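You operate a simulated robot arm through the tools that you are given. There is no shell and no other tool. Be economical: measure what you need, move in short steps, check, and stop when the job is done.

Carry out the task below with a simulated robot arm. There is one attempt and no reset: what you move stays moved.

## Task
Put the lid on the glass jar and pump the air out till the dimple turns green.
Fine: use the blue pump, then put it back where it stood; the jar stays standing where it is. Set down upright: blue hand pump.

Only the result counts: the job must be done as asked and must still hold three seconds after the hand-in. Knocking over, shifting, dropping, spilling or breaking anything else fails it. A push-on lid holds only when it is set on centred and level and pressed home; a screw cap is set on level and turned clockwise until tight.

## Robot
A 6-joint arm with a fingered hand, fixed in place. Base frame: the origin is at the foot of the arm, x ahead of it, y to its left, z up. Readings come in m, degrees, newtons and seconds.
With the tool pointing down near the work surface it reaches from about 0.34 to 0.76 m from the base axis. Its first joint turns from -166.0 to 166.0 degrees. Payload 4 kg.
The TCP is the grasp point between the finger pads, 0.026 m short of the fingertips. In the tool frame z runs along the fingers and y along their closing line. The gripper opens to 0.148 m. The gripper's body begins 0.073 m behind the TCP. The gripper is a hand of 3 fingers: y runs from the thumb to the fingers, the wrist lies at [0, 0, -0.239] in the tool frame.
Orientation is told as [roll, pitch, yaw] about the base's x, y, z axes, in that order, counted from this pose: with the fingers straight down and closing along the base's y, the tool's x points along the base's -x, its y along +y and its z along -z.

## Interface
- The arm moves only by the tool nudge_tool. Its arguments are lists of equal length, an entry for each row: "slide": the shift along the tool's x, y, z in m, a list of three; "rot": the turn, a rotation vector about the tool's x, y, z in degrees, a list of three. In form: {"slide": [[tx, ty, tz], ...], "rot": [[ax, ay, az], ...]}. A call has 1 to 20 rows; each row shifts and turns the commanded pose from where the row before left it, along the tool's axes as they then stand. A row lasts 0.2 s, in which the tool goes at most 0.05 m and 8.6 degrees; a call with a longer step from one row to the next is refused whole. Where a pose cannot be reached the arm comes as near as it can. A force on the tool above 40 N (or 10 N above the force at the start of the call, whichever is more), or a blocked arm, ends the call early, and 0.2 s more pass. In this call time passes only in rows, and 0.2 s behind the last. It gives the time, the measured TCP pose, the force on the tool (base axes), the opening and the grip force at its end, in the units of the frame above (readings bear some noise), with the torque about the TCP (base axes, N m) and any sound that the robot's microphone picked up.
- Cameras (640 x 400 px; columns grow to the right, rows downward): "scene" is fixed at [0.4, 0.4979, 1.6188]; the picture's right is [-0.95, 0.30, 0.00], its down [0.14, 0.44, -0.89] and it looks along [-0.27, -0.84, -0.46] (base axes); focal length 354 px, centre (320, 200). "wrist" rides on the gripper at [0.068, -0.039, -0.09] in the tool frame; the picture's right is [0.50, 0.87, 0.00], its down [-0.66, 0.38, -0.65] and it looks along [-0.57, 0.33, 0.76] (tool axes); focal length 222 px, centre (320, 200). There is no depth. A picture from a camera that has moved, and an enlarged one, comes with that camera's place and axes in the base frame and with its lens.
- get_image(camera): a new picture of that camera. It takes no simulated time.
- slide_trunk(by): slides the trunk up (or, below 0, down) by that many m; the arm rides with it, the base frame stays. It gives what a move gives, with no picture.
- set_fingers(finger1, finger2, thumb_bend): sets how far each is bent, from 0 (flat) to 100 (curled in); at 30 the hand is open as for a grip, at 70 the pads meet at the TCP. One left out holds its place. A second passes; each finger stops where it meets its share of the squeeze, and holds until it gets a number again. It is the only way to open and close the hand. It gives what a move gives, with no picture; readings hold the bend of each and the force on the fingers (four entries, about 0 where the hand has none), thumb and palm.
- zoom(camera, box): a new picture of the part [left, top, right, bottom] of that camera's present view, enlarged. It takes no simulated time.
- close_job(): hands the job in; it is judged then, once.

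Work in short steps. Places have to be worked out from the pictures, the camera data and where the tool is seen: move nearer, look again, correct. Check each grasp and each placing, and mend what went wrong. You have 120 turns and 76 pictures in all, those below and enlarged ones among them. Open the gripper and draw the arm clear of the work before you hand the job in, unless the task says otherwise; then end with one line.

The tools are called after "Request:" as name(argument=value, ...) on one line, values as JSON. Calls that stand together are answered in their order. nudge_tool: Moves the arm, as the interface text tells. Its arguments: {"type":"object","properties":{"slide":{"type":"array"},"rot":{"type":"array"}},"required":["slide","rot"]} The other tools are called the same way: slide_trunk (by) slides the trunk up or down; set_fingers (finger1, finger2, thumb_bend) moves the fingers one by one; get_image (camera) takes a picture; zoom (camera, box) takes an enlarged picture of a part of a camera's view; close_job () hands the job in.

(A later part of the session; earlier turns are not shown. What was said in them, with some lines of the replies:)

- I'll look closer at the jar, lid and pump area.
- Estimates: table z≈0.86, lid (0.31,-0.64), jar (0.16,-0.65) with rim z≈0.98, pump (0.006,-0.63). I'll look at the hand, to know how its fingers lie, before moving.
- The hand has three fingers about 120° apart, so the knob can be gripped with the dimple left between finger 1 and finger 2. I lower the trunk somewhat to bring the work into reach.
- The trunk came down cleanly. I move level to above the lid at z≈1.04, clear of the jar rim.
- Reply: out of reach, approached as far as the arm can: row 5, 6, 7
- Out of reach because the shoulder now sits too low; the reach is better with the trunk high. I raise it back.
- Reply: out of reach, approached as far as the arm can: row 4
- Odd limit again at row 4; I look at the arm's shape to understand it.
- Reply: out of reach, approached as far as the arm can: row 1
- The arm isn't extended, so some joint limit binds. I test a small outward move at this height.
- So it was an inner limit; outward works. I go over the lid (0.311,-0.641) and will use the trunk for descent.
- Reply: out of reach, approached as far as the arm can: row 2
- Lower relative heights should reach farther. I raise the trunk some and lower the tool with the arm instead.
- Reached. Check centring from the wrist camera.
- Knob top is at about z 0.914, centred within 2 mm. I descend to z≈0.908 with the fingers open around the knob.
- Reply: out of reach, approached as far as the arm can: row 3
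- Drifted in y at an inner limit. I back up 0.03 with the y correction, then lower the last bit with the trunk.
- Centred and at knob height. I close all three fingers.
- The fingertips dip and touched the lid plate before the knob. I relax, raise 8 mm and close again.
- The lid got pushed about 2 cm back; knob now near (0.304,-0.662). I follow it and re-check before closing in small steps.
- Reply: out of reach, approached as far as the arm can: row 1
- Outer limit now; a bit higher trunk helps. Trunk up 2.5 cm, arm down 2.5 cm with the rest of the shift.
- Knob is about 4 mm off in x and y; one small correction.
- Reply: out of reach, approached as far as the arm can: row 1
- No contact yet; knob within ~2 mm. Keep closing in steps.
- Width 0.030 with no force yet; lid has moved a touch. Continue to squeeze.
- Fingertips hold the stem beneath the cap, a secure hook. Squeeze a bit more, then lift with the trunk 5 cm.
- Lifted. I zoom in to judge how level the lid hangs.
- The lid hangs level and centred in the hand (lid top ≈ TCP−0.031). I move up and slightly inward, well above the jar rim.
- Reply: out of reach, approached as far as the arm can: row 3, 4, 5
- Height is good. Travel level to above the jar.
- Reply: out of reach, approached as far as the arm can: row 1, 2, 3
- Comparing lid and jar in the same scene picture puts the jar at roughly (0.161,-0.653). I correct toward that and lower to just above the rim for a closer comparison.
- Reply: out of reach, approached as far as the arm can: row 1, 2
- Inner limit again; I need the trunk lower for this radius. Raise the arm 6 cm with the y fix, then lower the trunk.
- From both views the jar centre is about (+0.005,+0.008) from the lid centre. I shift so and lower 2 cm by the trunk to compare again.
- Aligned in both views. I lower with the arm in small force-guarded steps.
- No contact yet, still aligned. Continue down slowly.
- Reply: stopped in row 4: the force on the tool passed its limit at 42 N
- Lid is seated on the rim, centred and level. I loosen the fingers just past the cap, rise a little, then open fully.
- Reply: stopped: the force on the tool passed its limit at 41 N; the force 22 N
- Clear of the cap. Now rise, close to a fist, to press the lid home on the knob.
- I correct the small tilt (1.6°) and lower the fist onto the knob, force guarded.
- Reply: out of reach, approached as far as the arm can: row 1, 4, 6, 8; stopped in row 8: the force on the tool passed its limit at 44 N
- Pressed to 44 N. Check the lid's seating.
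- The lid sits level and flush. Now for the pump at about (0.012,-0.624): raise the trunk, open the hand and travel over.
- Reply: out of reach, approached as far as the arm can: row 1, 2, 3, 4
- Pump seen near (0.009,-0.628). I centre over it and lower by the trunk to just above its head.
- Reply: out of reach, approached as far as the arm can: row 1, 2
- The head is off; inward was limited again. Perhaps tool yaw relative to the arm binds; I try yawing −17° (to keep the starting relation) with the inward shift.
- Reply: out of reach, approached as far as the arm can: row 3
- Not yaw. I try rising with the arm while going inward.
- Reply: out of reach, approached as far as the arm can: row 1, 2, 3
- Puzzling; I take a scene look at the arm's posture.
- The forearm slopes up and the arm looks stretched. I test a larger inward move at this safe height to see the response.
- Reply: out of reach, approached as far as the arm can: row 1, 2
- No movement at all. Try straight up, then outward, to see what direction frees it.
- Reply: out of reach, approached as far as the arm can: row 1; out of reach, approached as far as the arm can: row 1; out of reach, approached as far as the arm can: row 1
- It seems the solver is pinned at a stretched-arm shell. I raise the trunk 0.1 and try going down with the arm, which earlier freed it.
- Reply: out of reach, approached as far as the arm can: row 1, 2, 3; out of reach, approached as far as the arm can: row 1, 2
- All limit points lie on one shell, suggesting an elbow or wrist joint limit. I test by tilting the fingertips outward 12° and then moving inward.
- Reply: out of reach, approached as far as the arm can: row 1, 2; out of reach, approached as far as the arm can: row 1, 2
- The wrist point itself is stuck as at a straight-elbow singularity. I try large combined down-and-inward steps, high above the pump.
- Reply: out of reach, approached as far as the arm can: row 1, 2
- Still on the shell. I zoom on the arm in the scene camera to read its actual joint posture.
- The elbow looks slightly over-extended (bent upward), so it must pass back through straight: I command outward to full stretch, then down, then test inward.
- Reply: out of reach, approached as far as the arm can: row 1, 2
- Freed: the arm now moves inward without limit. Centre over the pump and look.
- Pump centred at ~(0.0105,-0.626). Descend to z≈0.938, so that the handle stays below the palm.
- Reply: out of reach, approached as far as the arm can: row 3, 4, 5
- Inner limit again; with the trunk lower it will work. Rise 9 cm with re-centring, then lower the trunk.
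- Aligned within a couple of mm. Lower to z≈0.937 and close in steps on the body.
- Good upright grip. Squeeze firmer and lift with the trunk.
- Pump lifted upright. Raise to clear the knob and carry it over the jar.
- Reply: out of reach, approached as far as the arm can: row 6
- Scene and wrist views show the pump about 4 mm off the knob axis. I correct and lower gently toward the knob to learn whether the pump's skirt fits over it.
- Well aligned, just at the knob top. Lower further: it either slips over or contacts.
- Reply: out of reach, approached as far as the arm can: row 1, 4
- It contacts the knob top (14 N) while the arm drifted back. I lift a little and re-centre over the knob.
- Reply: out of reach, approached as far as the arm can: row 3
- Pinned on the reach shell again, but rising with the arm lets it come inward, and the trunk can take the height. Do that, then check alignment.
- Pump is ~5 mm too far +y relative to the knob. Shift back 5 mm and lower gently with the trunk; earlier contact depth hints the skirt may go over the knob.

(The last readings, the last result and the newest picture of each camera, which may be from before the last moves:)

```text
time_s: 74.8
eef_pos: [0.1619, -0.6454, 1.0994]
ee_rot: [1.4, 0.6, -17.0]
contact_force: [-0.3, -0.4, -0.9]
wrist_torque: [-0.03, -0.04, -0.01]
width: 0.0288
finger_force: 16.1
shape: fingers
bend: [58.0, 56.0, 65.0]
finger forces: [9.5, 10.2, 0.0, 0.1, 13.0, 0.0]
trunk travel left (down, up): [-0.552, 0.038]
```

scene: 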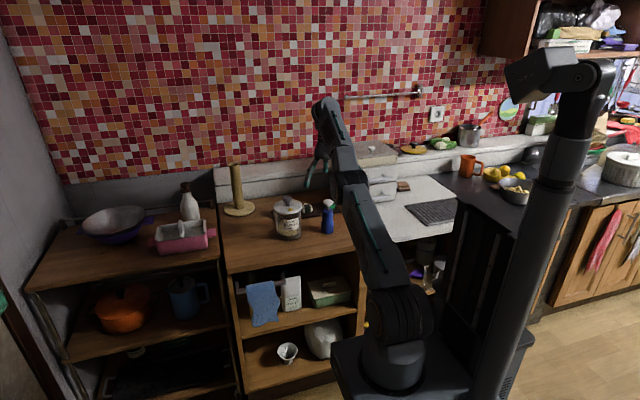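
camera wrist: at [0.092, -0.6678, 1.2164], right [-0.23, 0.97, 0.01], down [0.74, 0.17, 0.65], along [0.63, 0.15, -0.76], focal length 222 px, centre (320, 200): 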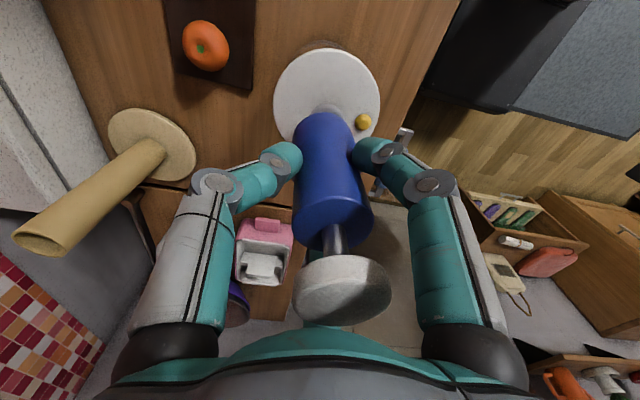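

No contact yet. Continue in small steps.

Request:
slide_trunk(by=-0.004)

Request:
slide_trunk(by=-0.004)

Request:
zoom(camera="scene", box=[266, 180, 306, 220])

```text
time_s: 75.4
eef_pos: [0.1631, -0.647, 1.0951]
ee_rot: [1.4, 0.6, -17.0]
contact_force: [0.2, -0.1, -0.1]
wrist_torque: [0.03, 0.03, -0.05]
width: 0.029
finger_force: 16.3
shape: fingers
bend: [58.0, 56.0, 65.0]
finger forces: [9.5, 10.1, 0.0, 0.1, 13.0, 0.0]
trunk travel left (down, up): [-0.548, 0.042]
```

```text
time_s: 75.9
eef_pos: [0.1621, -0.6458, 1.0919]
ee_rot: [1.4, 0.7, -17.0]
contact_force: [0.7, -0.2, -1.0]
wrist_torque: [0.0, 0.02, 0.0]
width: 0.0289
finger_force: 15.7
shape: fingers
bend: [58.0, 56.0, 65.0]
finger forces: [9.5, 10.1, 0.1, 0.0, 13.0, 0.0]
trunk travel left (down, up): [-0.544, 0.046]
```

```text
10.00 times, centred on (286, 200) of scene
camera zoom: at [0.4, 0.4979, 1.6188], right [-0.95, 0.3, 0.0], down [0.14, 0.44, -0.89], along [-0.27, -0.84, -0.46], focal length 3538 px, centre (660, 200)
```

zoom: 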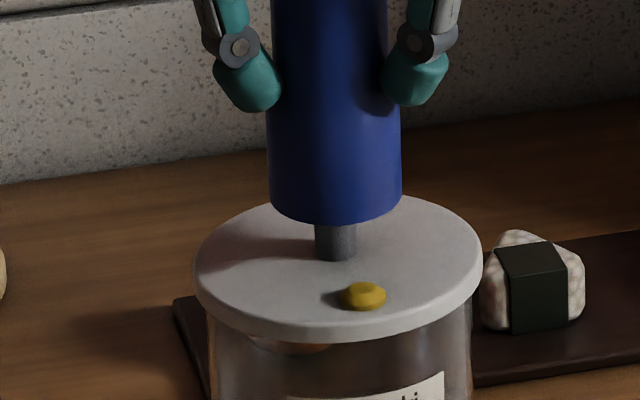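

The hollow skirt slips over the knob: this is the right seat. Continue down to the lid.

Request:
slide_trunk(by=-0.01)

Request:
slide_trunk(by=-0.01)

Request:
slide_trunk(by=-0.005)

```text
time_s: 76.5
eef_pos: [0.1623, -0.646, 1.0814]
ee_rot: [1.4, 0.6, -17.0]
contact_force: [0.0, 0.5, -0.3]
wrist_torque: [0.01, 0.01, 0.06]
width: 0.0288
finger_force: 16.5
shape: fingers
bend: [58.0, 56.0, 65.0]
finger forces: [9.5, 10.1, 0.1, 0.0, 13.0, 0.0]
trunk travel left (down, up): [-0.534, 0.056]
```

```text
time_s: 77.1
eef_pos: [0.1626, -0.6454, 1.071]
ee_rot: [1.5, 0.6, -17.0]
contact_force: [0.3, 0.2, -0.5]
wrist_torque: [0.0, 0.0, 0.0]
width: 0.0291
finger_force: 16.5
shape: fingers
bend: [58.0, 56.0, 65.0]
finger forces: [9.5, 10.1, 0.0, 0.1, 13.0, 0.0]
trunk travel left (down, up): [-0.524, 0.066]
```

```text
time_s: 77.6
eef_pos: [0.1625, -0.6451, 1.0669]
ee_rot: [1.3, 0.6, -17.1]
contact_force: [-0.3, 0.1, 3.5]
wrist_torque: [0.0, -0.01, 0.03]
width: 0.0286
finger_force: 17.2
shape: fingers
bend: [58.0, 56.0, 66.0]
finger forces: [9.7, 10.7, 0.1, 0.0, 13.8, 0.0]
trunk travel left (down, up): [-0.519, 0.071]
```

Seated on the lid (3.5 N). Release the pump by opening the hand, then check.

Request:
set_fingers(finger1=50, finger2=50, thumb_bend=50)

Request:
set_fingers(finger1=30, finger2=30, thumb_bend=30)

Request:
zoom(camera="scene", box=[256, 160, 316, 225])

```text
time_s: 78.6
eef_pos: [0.1621, -0.6459, 1.0662]
ee_rot: [1.5, 0.6, -17.0]
contact_force: [-0.3, -0.1, -0.7]
wrist_torque: [0.02, -0.02, -0.01]
width: 0.062
finger_force: 0.0
shape: fingers
bend: [50.0, 50.0, 50.0]
finger forces: [0.0, 0.1, 0.1, 0.0, 0.1, 0.1]
trunk travel left (down, up): [-0.519, 0.071]
```

```text
time_s: 79.6
eef_pos: [0.1622, -0.6462, 1.0659]
ee_rot: [1.4, 0.6, -17.0]
contact_force: [0.1, 0.3, 0.2]
wrist_torque: [0.02, -0.06, -0.01]
width: 0.1263
finger_force: 0.0
shape: fingers
bend: [30.0, 30.0, 30.0]
finger forces: [0.1, 0.0, 0.0, 0.1, 0.0, 0.0]
trunk travel left (down, up): [-0.519, 0.071]
```

```text
6.15 times, centred on (286, 192) of scene
camera zoom: at [0.4, 0.4979, 1.6188], right [-0.95, 0.3, 0.0], down [0.14, 0.44, -0.89], along [-0.27, -0.84, -0.46], focal length 2177 px, centre (529, 246)
```

zoom: 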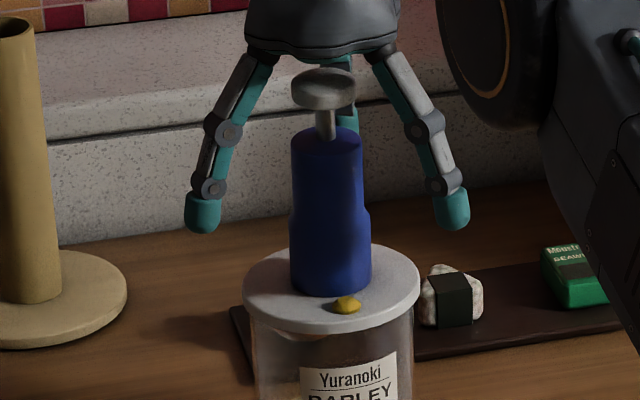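

Pump stands upright over the knob, dimple visible. Spread the fingers a bit more and lower the palm onto the handle.

Request:
set_fingers(finger1=22, finger2=22, thumb_bend=22)

Request:
slide_trunk(by=-0.014)

Request:
slide_trunk(by=-0.008)

```text
time_s: 80.6
eef_pos: [0.1627, -0.6464, 1.0656]
ee_rot: [1.5, 0.6, -17.0]
contact_force: [-0.3, 0.2, -0.1]
wrist_torque: [-0.02, 0.01, 0.0]
width: 0.1427
finger_force: 0.0
shape: fingers
bend: [22.0, 22.0, 22.0]
finger forces: [0.0, 0.1, 0.0, 0.0, 0.0, 0.0]
trunk travel left (down, up): [-0.519, 0.071]
```

```text
time_s: 81.2
eef_pos: [0.1621, -0.6454, 1.0521]
ee_rot: [1.4, 0.6, -17.0]
contact_force: [0.0, -1.1, -0.2]
wrist_torque: [0.01, 0.02, 0.01]
width: 0.1428
finger_force: 0.0
shape: fingers
bend: [22.0, 22.0, 22.0]
finger forces: [0.0, 0.0, 0.0, 0.1, 0.1, 0.0]
trunk travel left (down, up): [-0.505, 0.085]
```

```text
time_s: 81.8
eef_pos: [0.162, -0.6462, 1.0438]
ee_rot: [1.3, 0.6, -17.1]
contact_force: [-0.2, -0.2, 1.3]
wrist_torque: [0.0, -0.03, 0.01]
width: 0.1427
finger_force: 0.8
shape: fingers
bend: [22.0, 22.0, 22.0]
finger forces: [0.0, 0.0, 0.1, 0.1, 0.1, 0.8]
trunk travel left (down, up): [-0.497, 0.093]
```

Palm touches the handle (0.8 N palm force). Press on down.

Request:
slide_trunk(by=-0.01)

Request:
slide_trunk(by=-0.008)

Request:
slide_trunk(by=-0.006)

```text
time_s: 82.4
eef_pos: [0.1622, -0.6464, 1.035]
ee_rot: [1.3, 0.7, -17.0]
contact_force: [0.0, -0.9, 2.6]
wrist_torque: [0.03, 0.0, 0.01]
width: 0.1427
finger_force: 1.1
shape: fingers
bend: [22.0, 22.0, 22.0]
finger forces: [0.1, 0.1, 0.0, 0.0, 0.1, 2.4]
trunk travel left (down, up): [-0.487, 0.103]
```

```text
time_s: 82.9
eef_pos: [0.1616, -0.646, 1.0266]
ee_rot: [1.4, 0.5, -17.0]
contact_force: [-1.0, -0.6, 5.0]
wrist_torque: [0.06, -0.02, -0.04]
width: 0.1428
finger_force: 2.5
shape: fingers
bend: [22.0, 22.0, 22.0]
finger forces: [0.0, 0.0, 0.0, 0.0, 0.1, 4.9]
trunk travel left (down, up): [-0.479, 0.111]
```

```text
time_s: 83.5
eef_pos: [0.1624, -0.6458, 1.0221]
ee_rot: [1.0, 0.5, -17.0]
contact_force: [0.2, -4.0, 23.5]
wrist_torque: [0.32, -0.02, -0.02]
width: 0.1425
finger_force: 12.1
shape: fingers
bend: [22.0, 22.0, 22.0]
finger forces: [0.0, 0.0, 0.0, 0.1, 0.0, 23.8]
trunk travel left (down, up): [-0.473, 0.117]
```

The spring plunger bottoms at z≈1.022. Now repeat full strokes with the trunk.

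Request:
slide_trunk(by=0.028)

Request:
slide_trunk(by=-0.028)

Request:
slide_trunk(by=0.028)

Request:
slide_trunk(by=-0.028)

Request:
zoom(camera="scene", box=[256, 160, 316, 225])

```text
time_s: 84.2
eef_pos: [0.162, -0.6457, 1.0471]
ee_rot: [1.3, 0.6, -17.0]
contact_force: [0.2, 1.2, -0.8]
wrist_torque: [-0.04, -0.01, 0.01]
width: 0.1426
finger_force: 0.2
shape: fingers
bend: [22.0, 22.0, 22.0]
finger forces: [0.0, 0.0, 0.1, 0.1, 0.0, 0.2]
trunk travel left (down, up): [-0.501, 0.089]
```

```text
time_s: 85.0
eef_pos: [0.1612, -0.6455, 1.0244]
ee_rot: [0.9, 0.4, -17.0]
contact_force: [0.7, -4.8, 44.3]
wrist_torque: [0.34, -0.18, -0.06]
width: 0.1427
finger_force: 24.1
shape: fingers
bend: [22.0, 22.0, 22.0]
finger forces: [0.0, 0.0, 0.0, 0.0, 0.0, 47.9]
trunk travel left (down, up): [-0.473, 0.117]
```

```text
time_s: 85.7
eef_pos: [0.1635, -0.6461, 1.0471]
ee_rot: [1.4, 0.6, -17.0]
contact_force: [-0.4, -0.3, 0.0]
wrist_torque: [-0.02, 0.01, 0.01]
width: 0.1427
finger_force: 0.0
shape: fingers
bend: [22.0, 22.0, 22.0]
finger forces: [0.1, 0.0, 0.1, 0.0, 0.0, 0.3]
trunk travel left (down, up): [-0.501, 0.089]
```

```text
time_s: 86.4
eef_pos: [0.1626, -0.6444, 1.0246]
ee_rot: [0.9, 0.3, -17.1]
contact_force: [1.3, -4.7, 44.7]
wrist_torque: [0.31, -0.15, -0.03]
width: 0.1429
finger_force: 24.1
shape: fingers
bend: [22.0, 22.0, 22.0]
finger forces: [0.0, 0.0, 0.1, 0.1, 0.1, 48.2]
trunk travel left (down, up): [-0.473, 0.117]
```

```text
6.15 times, centred on (286, 192) of scene
camera zoom: at [0.4, 0.4979, 1.6188], right [-0.95, 0.3, 0.0], down [0.14, 0.44, -0.89], along [-0.27, -0.84, -0.46], focal length 2177 px, centre (529, 246)
```

zoom: 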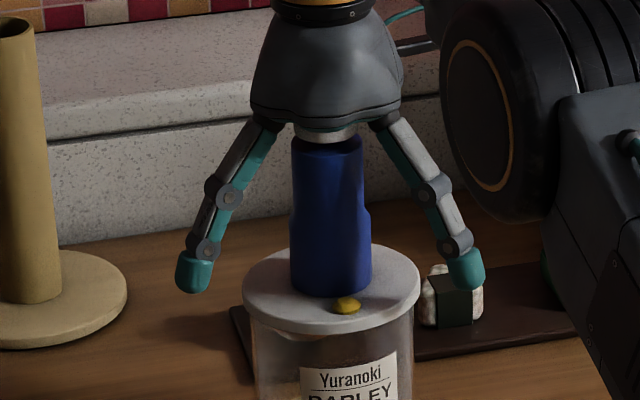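

Strokes work (no colour change yet). Continue pumping, slightly softer at the bottom.

Request:
slide_trunk(by=0.029)

Request:
slide_trunk(by=-0.028)

Request:
slide_trunk(by=0.028)

Request:
slide_trunk(by=-0.028)

Request:
slide_trunk(by=0.028)

Request:
slide_trunk(by=-0.028)

Request:
slide_trunk(by=0.028)

Request:
zoom(camera="scene", box=[256, 160, 316, 225])

```text
time_s: 87.2
eef_pos: [0.1615, -0.6452, 1.0482]
ee_rot: [1.4, 0.7, -17.0]
contact_force: [0.0, -0.8, 0.3]
wrist_torque: [0.0, 0.03, -0.02]
width: 0.1428
finger_force: 0.4
shape: fingers
bend: [22.0, 22.0, 22.0]
finger forces: [0.1, 0.0, 0.0, 0.1, 0.0, 0.2]
trunk travel left (down, up): [-0.502, 0.088]
```

```text
time_s: 87.9
eef_pos: [0.1635, -0.6457, 1.0233]
ee_rot: [1.1, 0.6, -17.0]
contact_force: [0.6, -4.5, 20.7]
wrist_torque: [0.32, -0.03, 0.0]
width: 0.1428
finger_force: 10.6
shape: fingers
bend: [22.0, 22.0, 22.0]
finger forces: [0.0, 0.1, 0.0, 0.0, 0.0, 19.9]
trunk travel left (down, up): [-0.474, 0.116]
```

```text
time_s: 88.6
eef_pos: [0.163, -0.6462, 1.0478]
ee_rot: [1.4, 0.6, -17.0]
contact_force: [0.3, -0.4, -0.1]
wrist_torque: [0.0, 0.01, 0.04]
width: 0.1427
finger_force: 0.1
shape: fingers
bend: [22.0, 22.0, 22.0]
finger forces: [0.1, 0.0, 0.0, 0.1, 0.0, 0.0]
trunk travel left (down, up): [-0.502, 0.088]
```

```text
time_s: 89.3
eef_pos: [0.1617, -0.6457, 1.0232]
ee_rot: [1.0, 0.5, -17.1]
contact_force: [0.3, -4.4, 20.0]
wrist_torque: [0.35, -0.04, -0.04]
width: 0.1429
finger_force: 9.7
shape: fingers
bend: [22.0, 22.0, 22.0]
finger forces: [0.0, 0.1, 0.1, 0.0, 0.0, 20.1]
trunk travel left (down, up): [-0.474, 0.116]
```

```text
time_s: 90.1
eef_pos: [0.1636, -0.6465, 1.0488]
ee_rot: [1.2, 0.7, -16.9]
contact_force: [-0.4, 0.7, -0.5]
wrist_torque: [0.03, 0.03, 0.01]
width: 0.1424
finger_force: 0.1
shape: fingers
bend: [22.0, 22.0, 22.0]
finger forces: [0.0, 0.0, 0.0, 0.0, 0.0, 0.1]
trunk travel left (down, up): [-0.502, 0.088]
```

```text
time_s: 90.8
eef_pos: [0.1616, -0.6447, 1.0256]
ee_rot: [1.0, 0.5, -17.0]
contact_force: [0.3, -4.8, 19.0]
wrist_torque: [0.33, 0.0, 0.0]
width: 0.1427
finger_force: 7.3
shape: fingers
bend: [22.0, 22.0, 22.0]
finger forces: [0.0, 0.0, 0.0, 0.0, 0.0, 15.2]
trunk travel left (down, up): [-0.474, 0.116]
```

```text
time_s: 91.5
eef_pos: [0.1618, -0.6452, 1.0486]
ee_rot: [1.3, 0.7, -16.9]
contact_force: [0.3, -0.6, -0.4]
wrist_torque: [0.01, 0.0, -0.02]
width: 0.1427
finger_force: 0.4
shape: fingers
bend: [22.0, 22.0, 22.0]
finger forces: [0.0, 0.1, 0.0, 0.1, 0.1, 0.0]
trunk travel left (down, up): [-0.502, 0.088]
```

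```text
6.15 times, centred on (286, 192) of scene
camera zoom: at [0.4, 0.4979, 1.6188], right [-0.95, 0.3, 0.0], down [0.14, 0.44, -0.89], along [-0.27, -0.84, -0.46], focal length 2177 px, centre (529, 246)
```

zoom: 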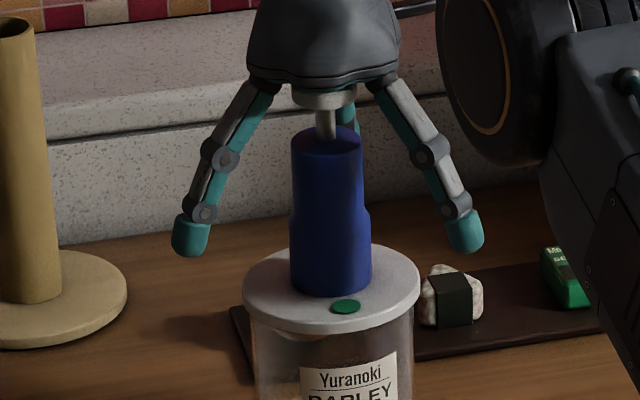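

The dimple is green. Raise to the earlier grip height and regrip the pump in steps.

Request:
slide_trunk(by=0.018)

Request:
set_fingers(finger1=50, finger2=50, thumb_bend=50)

Request:
set_fingers(finger1=57, finger2=56, thumb_bend=60)

Request:
set_fingers(finger1=72, finger2=72, thumb_bend=72)

```text
time_s: 92.2
eef_pos: [0.1636, -0.6472, 1.0672]
ee_rot: [1.4, 0.6, -17.0]
contact_force: [0.2, 0.0, -0.3]
wrist_torque: [-0.01, 0.0, 0.01]
width: 0.1428
finger_force: 0.1
shape: fingers
bend: [22.0, 22.0, 22.0]
finger forces: [0.0, 0.0, 0.0, 0.0, 0.1, 0.0]
trunk travel left (down, up): [-0.52, 0.07]
```

```text
time_s: 93.2
eef_pos: [0.1619, -0.6464, 1.067]
ee_rot: [1.4, 0.6, -16.9]
contact_force: [0.6, -0.1, 0.8]
wrist_torque: [-0.02, 0.0, 0.01]
width: 0.0626
finger_force: 0.0
shape: fingers
bend: [50.0, 50.0, 50.0]
finger forces: [0.0, 0.1, 0.0, 0.0, 0.1, 0.0]
trunk travel left (down, up): [-0.52, 0.07]
```

```text
time_s: 94.2
eef_pos: [0.1625, -0.646, 1.0678]
ee_rot: [1.4, 0.6, -17.0]
contact_force: [0.1, 0.1, -0.8]
wrist_torque: [0.01, 0.02, -0.01]
width: 0.0367
finger_force: 0.5
shape: fingers
bend: [56.0, 55.0, 60.0]
finger forces: [0.0, 0.6, 0.0, 0.0, 0.1, 0.0]
trunk travel left (down, up): [-0.52, 0.07]
```

```text
time_s: 95.2
eef_pos: [0.1611, -0.6454, 1.0684]
ee_rot: [1.4, 0.6, -17.0]
contact_force: [0.3, 0.6, 0.4]
wrist_torque: [-0.01, 0.02, -0.01]
width: 0.0262
finger_force: 13.8
shape: fingers
bend: [59.0, 56.0, 66.0]
finger forces: [7.5, 9.9, 0.1, 0.0, 10.1, 0.0]
trunk travel left (down, up): [-0.52, 0.07]
```

Gripped. Lift slowly, watching the force.

Request:
slide_trunk(by=0.015)

Request:
slide_trunk(by=0.045)

Request:
zoom(camera="scene", box=[246, 160, 326, 240])

```text
time_s: 95.8
eef_pos: [0.1622, -0.6467, 1.0818]
ee_rot: [1.4, 0.6, -17.0]
contact_force: [0.5, 0.2, -0.7]
wrist_torque: [0.01, 0.0, -0.02]
width: 0.026
finger_force: 13.5
shape: fingers
bend: [59.0, 56.0, 66.0]
finger forces: [7.6, 10.0, 0.0, 0.1, 10.2, 0.0]
trunk travel left (down, up): [-0.535, 0.055]
```

```text
time_s: 96.7
eef_pos: [0.1623, -0.6455, 1.1259]
ee_rot: [1.4, 0.6, -17.0]
contact_force: [-0.7, -0.1, -0.2]
wrist_torque: [0.01, -0.03, -0.02]
width: 0.0263
finger_force: 14.1
shape: fingers
bend: [59.0, 56.0, 66.0]
finger forces: [7.5, 10.0, 0.0, 0.1, 10.1, 0.1]
trunk travel left (down, up): [-0.58, 0.01]
```

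```text
5.00 times, centred on (286, 200) of scene
camera zoom: at [0.4, 0.4979, 1.6188], right [-0.95, 0.3, 0.0], down [0.14, 0.44, -0.89], along [-0.27, -0.84, -0.46], focal length 1769 px, centre (490, 200)
```

zoom: 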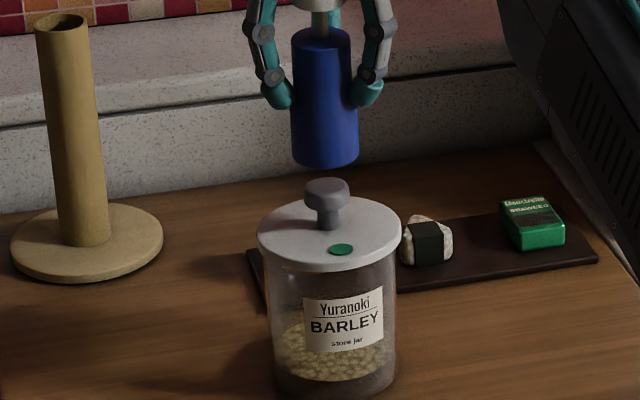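

Pump lifted free, dimple stays green, lid in place. Carry the pump back toward its spot, rising as I go in.

Request:
nudge_tool(slide=[[0.001, 0.003, -0.02], [0.0373, -0.0064, -0.02], [0.0373, -0.0064, -0.02], [0.0373, -0.0064, -0.02], [0.0373, -0.0064, -0.01], [0, 0, 0]], rot=[[0, 0, 0], [0, 0, 0], [0, 0, 0], [0, 0, 0], [0, 0, 0], [0, 0, 0]])

```text
time_s: 98.1
eef_pos: [0.0133, -0.6256, 1.219]
ee_rot: [1.3, 0.6, -17.0]
contact_force: [0.4, -0.2, -0.9]
wrist_torque: [-0.03, 0.02, 0.0]
width: 0.0263
finger_force: 13.4
shape: fingers
bend: [59.0, 56.0, 66.0]
finger forces: [7.3, 9.9, 0.0, 0.0, 10.1, 0.0]
trunk travel left (down, up): [-0.58, 0.01]
```

Over the home spot. Fine-adjust x and lower by the trunk most of the way.

Request:
nudge_tool(slide=[[0.0036, -0.0012, 0], [0, 0, 0]], rot=[[0, 0, 0], [0, 0, 0]])

Request:
slide_trunk(by=-0.24)

Request:
get_image(camera="scene")

```text
time_s: 98.7
eef_pos: [0.0091, -0.6265, 1.2191]
ee_rot: [1.3, 0.6, -17.0]
contact_force: [0.1, -0.5, -1.0]
wrist_torque: [0.02, 0.05, 0.02]
width: 0.0261
finger_force: 14.0
shape: fingers
bend: [59.0, 56.0, 66.0]
finger forces: [7.5, 10.0, 0.1, 0.0, 10.1, 0.1]
trunk travel left (down, up): [-0.58, 0.01]
```

```text
time_s: 101.2
eef_pos: [0.0098, -0.6262, 0.9785]
ee_rot: [1.3, 0.6, -17.1]
contact_force: [-0.1, 0.6, -0.8]
wrist_torque: [-0.03, 0.0, 0.0]
width: 0.0264
finger_force: 13.4
shape: fingers
bend: [59.0, 56.0, 66.0]
finger forces: [7.5, 10.0, 0.0, 0.0, 10.2, 0.1]
trunk travel left (down, up): [-0.34, 0.25]
```

```text
10 pictures are left
```

scene: 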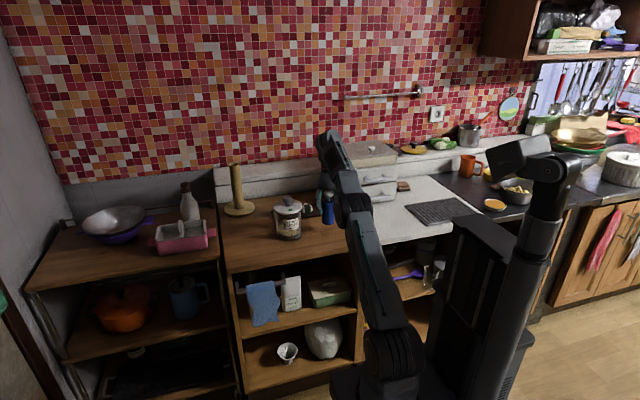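

Clear. Lower the remainder in small steps to contact.

Request:
slide_trunk(by=-0.036)

Request:
slide_trunk(by=-0.004)

Request:
zoom(camera="scene", box=[284, 190, 348, 250])

```text
time_s: 102.0
eef_pos: [0.0087, -0.626, 0.9431]
ee_rot: [1.4, 0.6, -17.1]
contact_force: [-0.9, 0.2, 0.4]
wrist_torque: [0.0, 0.01, 0.03]
width: 0.0263
finger_force: 13.7
shape: fingers
bend: [59.0, 56.0, 66.0]
finger forces: [7.4, 10.0, 0.0, 0.0, 10.1, 0.0]
trunk travel left (down, up): [-0.304, 0.286]
```

```text
time_s: 102.5
eef_pos: [0.0093, -0.6265, 0.9389]
ee_rot: [1.5, 0.6, -17.0]
contact_force: [-0.7, -0.1, -1.3]
wrist_torque: [-0.01, 0.01, -0.01]
width: 0.026
finger_force: 13.6
shape: fingers
bend: [59.0, 56.0, 66.0]
finger forces: [7.5, 10.1, 0.0, 0.1, 10.1, 0.0]
trunk travel left (down, up): [-0.3, 0.29]
```

```text
6.67 times, centred on (316, 220) of scene
camera zoom: at [0.4, 0.4979, 1.6188], right [-0.95, 0.3, 0.0], down [0.14, 0.44, -0.89], along [-0.27, -0.84, -0.46], focal length 2359 px, centre (347, 67)
```

zoom: 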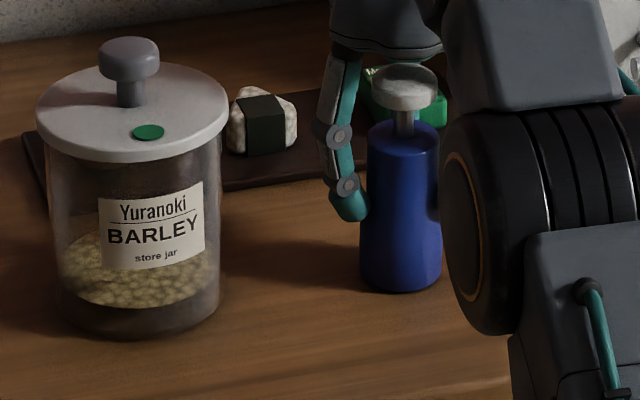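

The pump is within ~2 mm of its original pixels, and the jar has not moved. Lower to contact.

Request:
slide_trunk(by=-0.002)

Request:
slide_trunk(by=-0.0015)

```text
time_s: 103.0
eef_pos: [0.0097, -0.6269, 0.9378]
ee_rot: [1.5, 0.6, -17.0]
contact_force: [0.3, -0.3, -1.2]
wrist_torque: [0.0, 0.03, 0.0]
width: 0.026
finger_force: 13.1
shape: fingers
bend: [59.0, 56.0, 66.0]
finger forces: [7.5, 10.1, 0.0, 0.0, 10.1, 0.0]
trunk travel left (down, up): [-0.298, 0.292]
```

```text
time_s: 103.5
eef_pos: [0.0095, -0.6266, 0.9367]
ee_rot: [1.3, 0.7, -17.1]
contact_force: [-0.2, -1.9, 2.2]
wrist_torque: [0.02, -0.01, 0.02]
width: 0.0261
finger_force: 14.1
shape: fingers
bend: [59.0, 56.0, 66.0]
finger forces: [7.5, 10.0, 0.0, 0.1, 10.8, 0.0]
trunk travel left (down, up): [-0.297, 0.293]
```

Contact (≈3 N). Release in steps, then rise straight up with the trunk.

Request:
set_fingers(finger1=52, finger2=50, thumb_bend=56)

Request:
set_fingers(finger1=26, finger2=26, thumb_bend=26)

Request:
slide_trunk(by=0.2)

Request:
zoom(camera="scene", box=[284, 190, 348, 250])

```text
time_s: 104.5
eef_pos: [0.0091, -0.6261, 0.9357]
ee_rot: [1.5, 0.5, -17.1]
contact_force: [0.1, 0.9, 0.7]
wrist_torque: [0.03, 0.03, 0.01]
width: 0.0485
finger_force: 0.1
shape: fingers
bend: [52.0, 50.0, 56.0]
finger forces: [0.0, 0.0, 0.0, 0.0, 0.0, 0.1]
trunk travel left (down, up): [-0.297, 0.293]
```

```text
time_s: 105.5
eef_pos: [0.0088, -0.6269, 0.9358]
ee_rot: [1.4, 0.7, -17.1]
contact_force: [0.5, 0.5, 0.6]
wrist_torque: [0.05, 0.01, 0.03]
width: 0.1346
finger_force: 0.1
shape: fingers
bend: [26.0, 26.0, 26.0]
finger forces: [0.1, 0.0, 0.0, 0.0, 0.0, 0.0]
trunk travel left (down, up): [-0.297, 0.293]
```

```text
time_s: 107.7
eef_pos: [0.0084, -0.6264, 1.1359]
ee_rot: [1.3, 0.6, -16.9]
contact_force: [-0.2, 0.4, 0.6]
wrist_torque: [-0.03, -0.01, 0.01]
width: 0.1348
finger_force: 0.0
shape: fingers
bend: [26.0, 26.0, 26.0]
finger forces: [0.0, 0.1, 0.0, 0.0, 0.1, 0.1]
trunk travel left (down, up): [-0.497, 0.093]
```

```text
6.67 times, centred on (316, 220) of scene
camera zoom: at [0.4, 0.4979, 1.6188], right [-0.95, 0.3, 0.0], down [0.14, 0.44, -0.89], along [-0.27, -0.84, -0.46], focal length 2359 px, centre (347, 67)
```

zoom: 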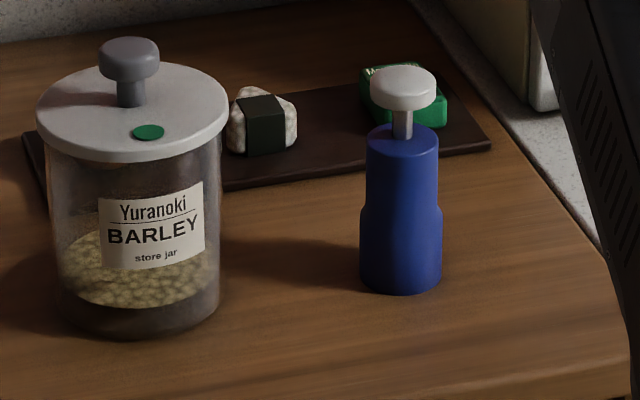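

Pump stands upright on its spot, the lid is on and the dimple is green. I raise the hand a bit further clear and hand in.

Request:
slide_trunk(by=0.09)

Request:
close_job()

```text
time_s: 109.0
eef_pos: [0.0102, -0.6271, 1.227]
ee_rot: [1.4, 0.6, -17.0]
contact_force: [-0.3, -0.8, 0.6]
wrist_torque: [-0.01, -0.02, -0.02]
width: 0.1346
finger_force: 0.0
shape: fingers
bend: [26.0, 26.0, 26.0]
finger forces: [0.0, 0.0, 0.0, 0.1, 0.1, 0.1]
trunk travel left (down, up): [-0.586, 0.003]
```

```text
The job is handed in.
```

The lid is on the jar, the air is pumped out and the dimple is green; the jar has not moved, and the blue pump stands upright within about 2 mm of where it was.
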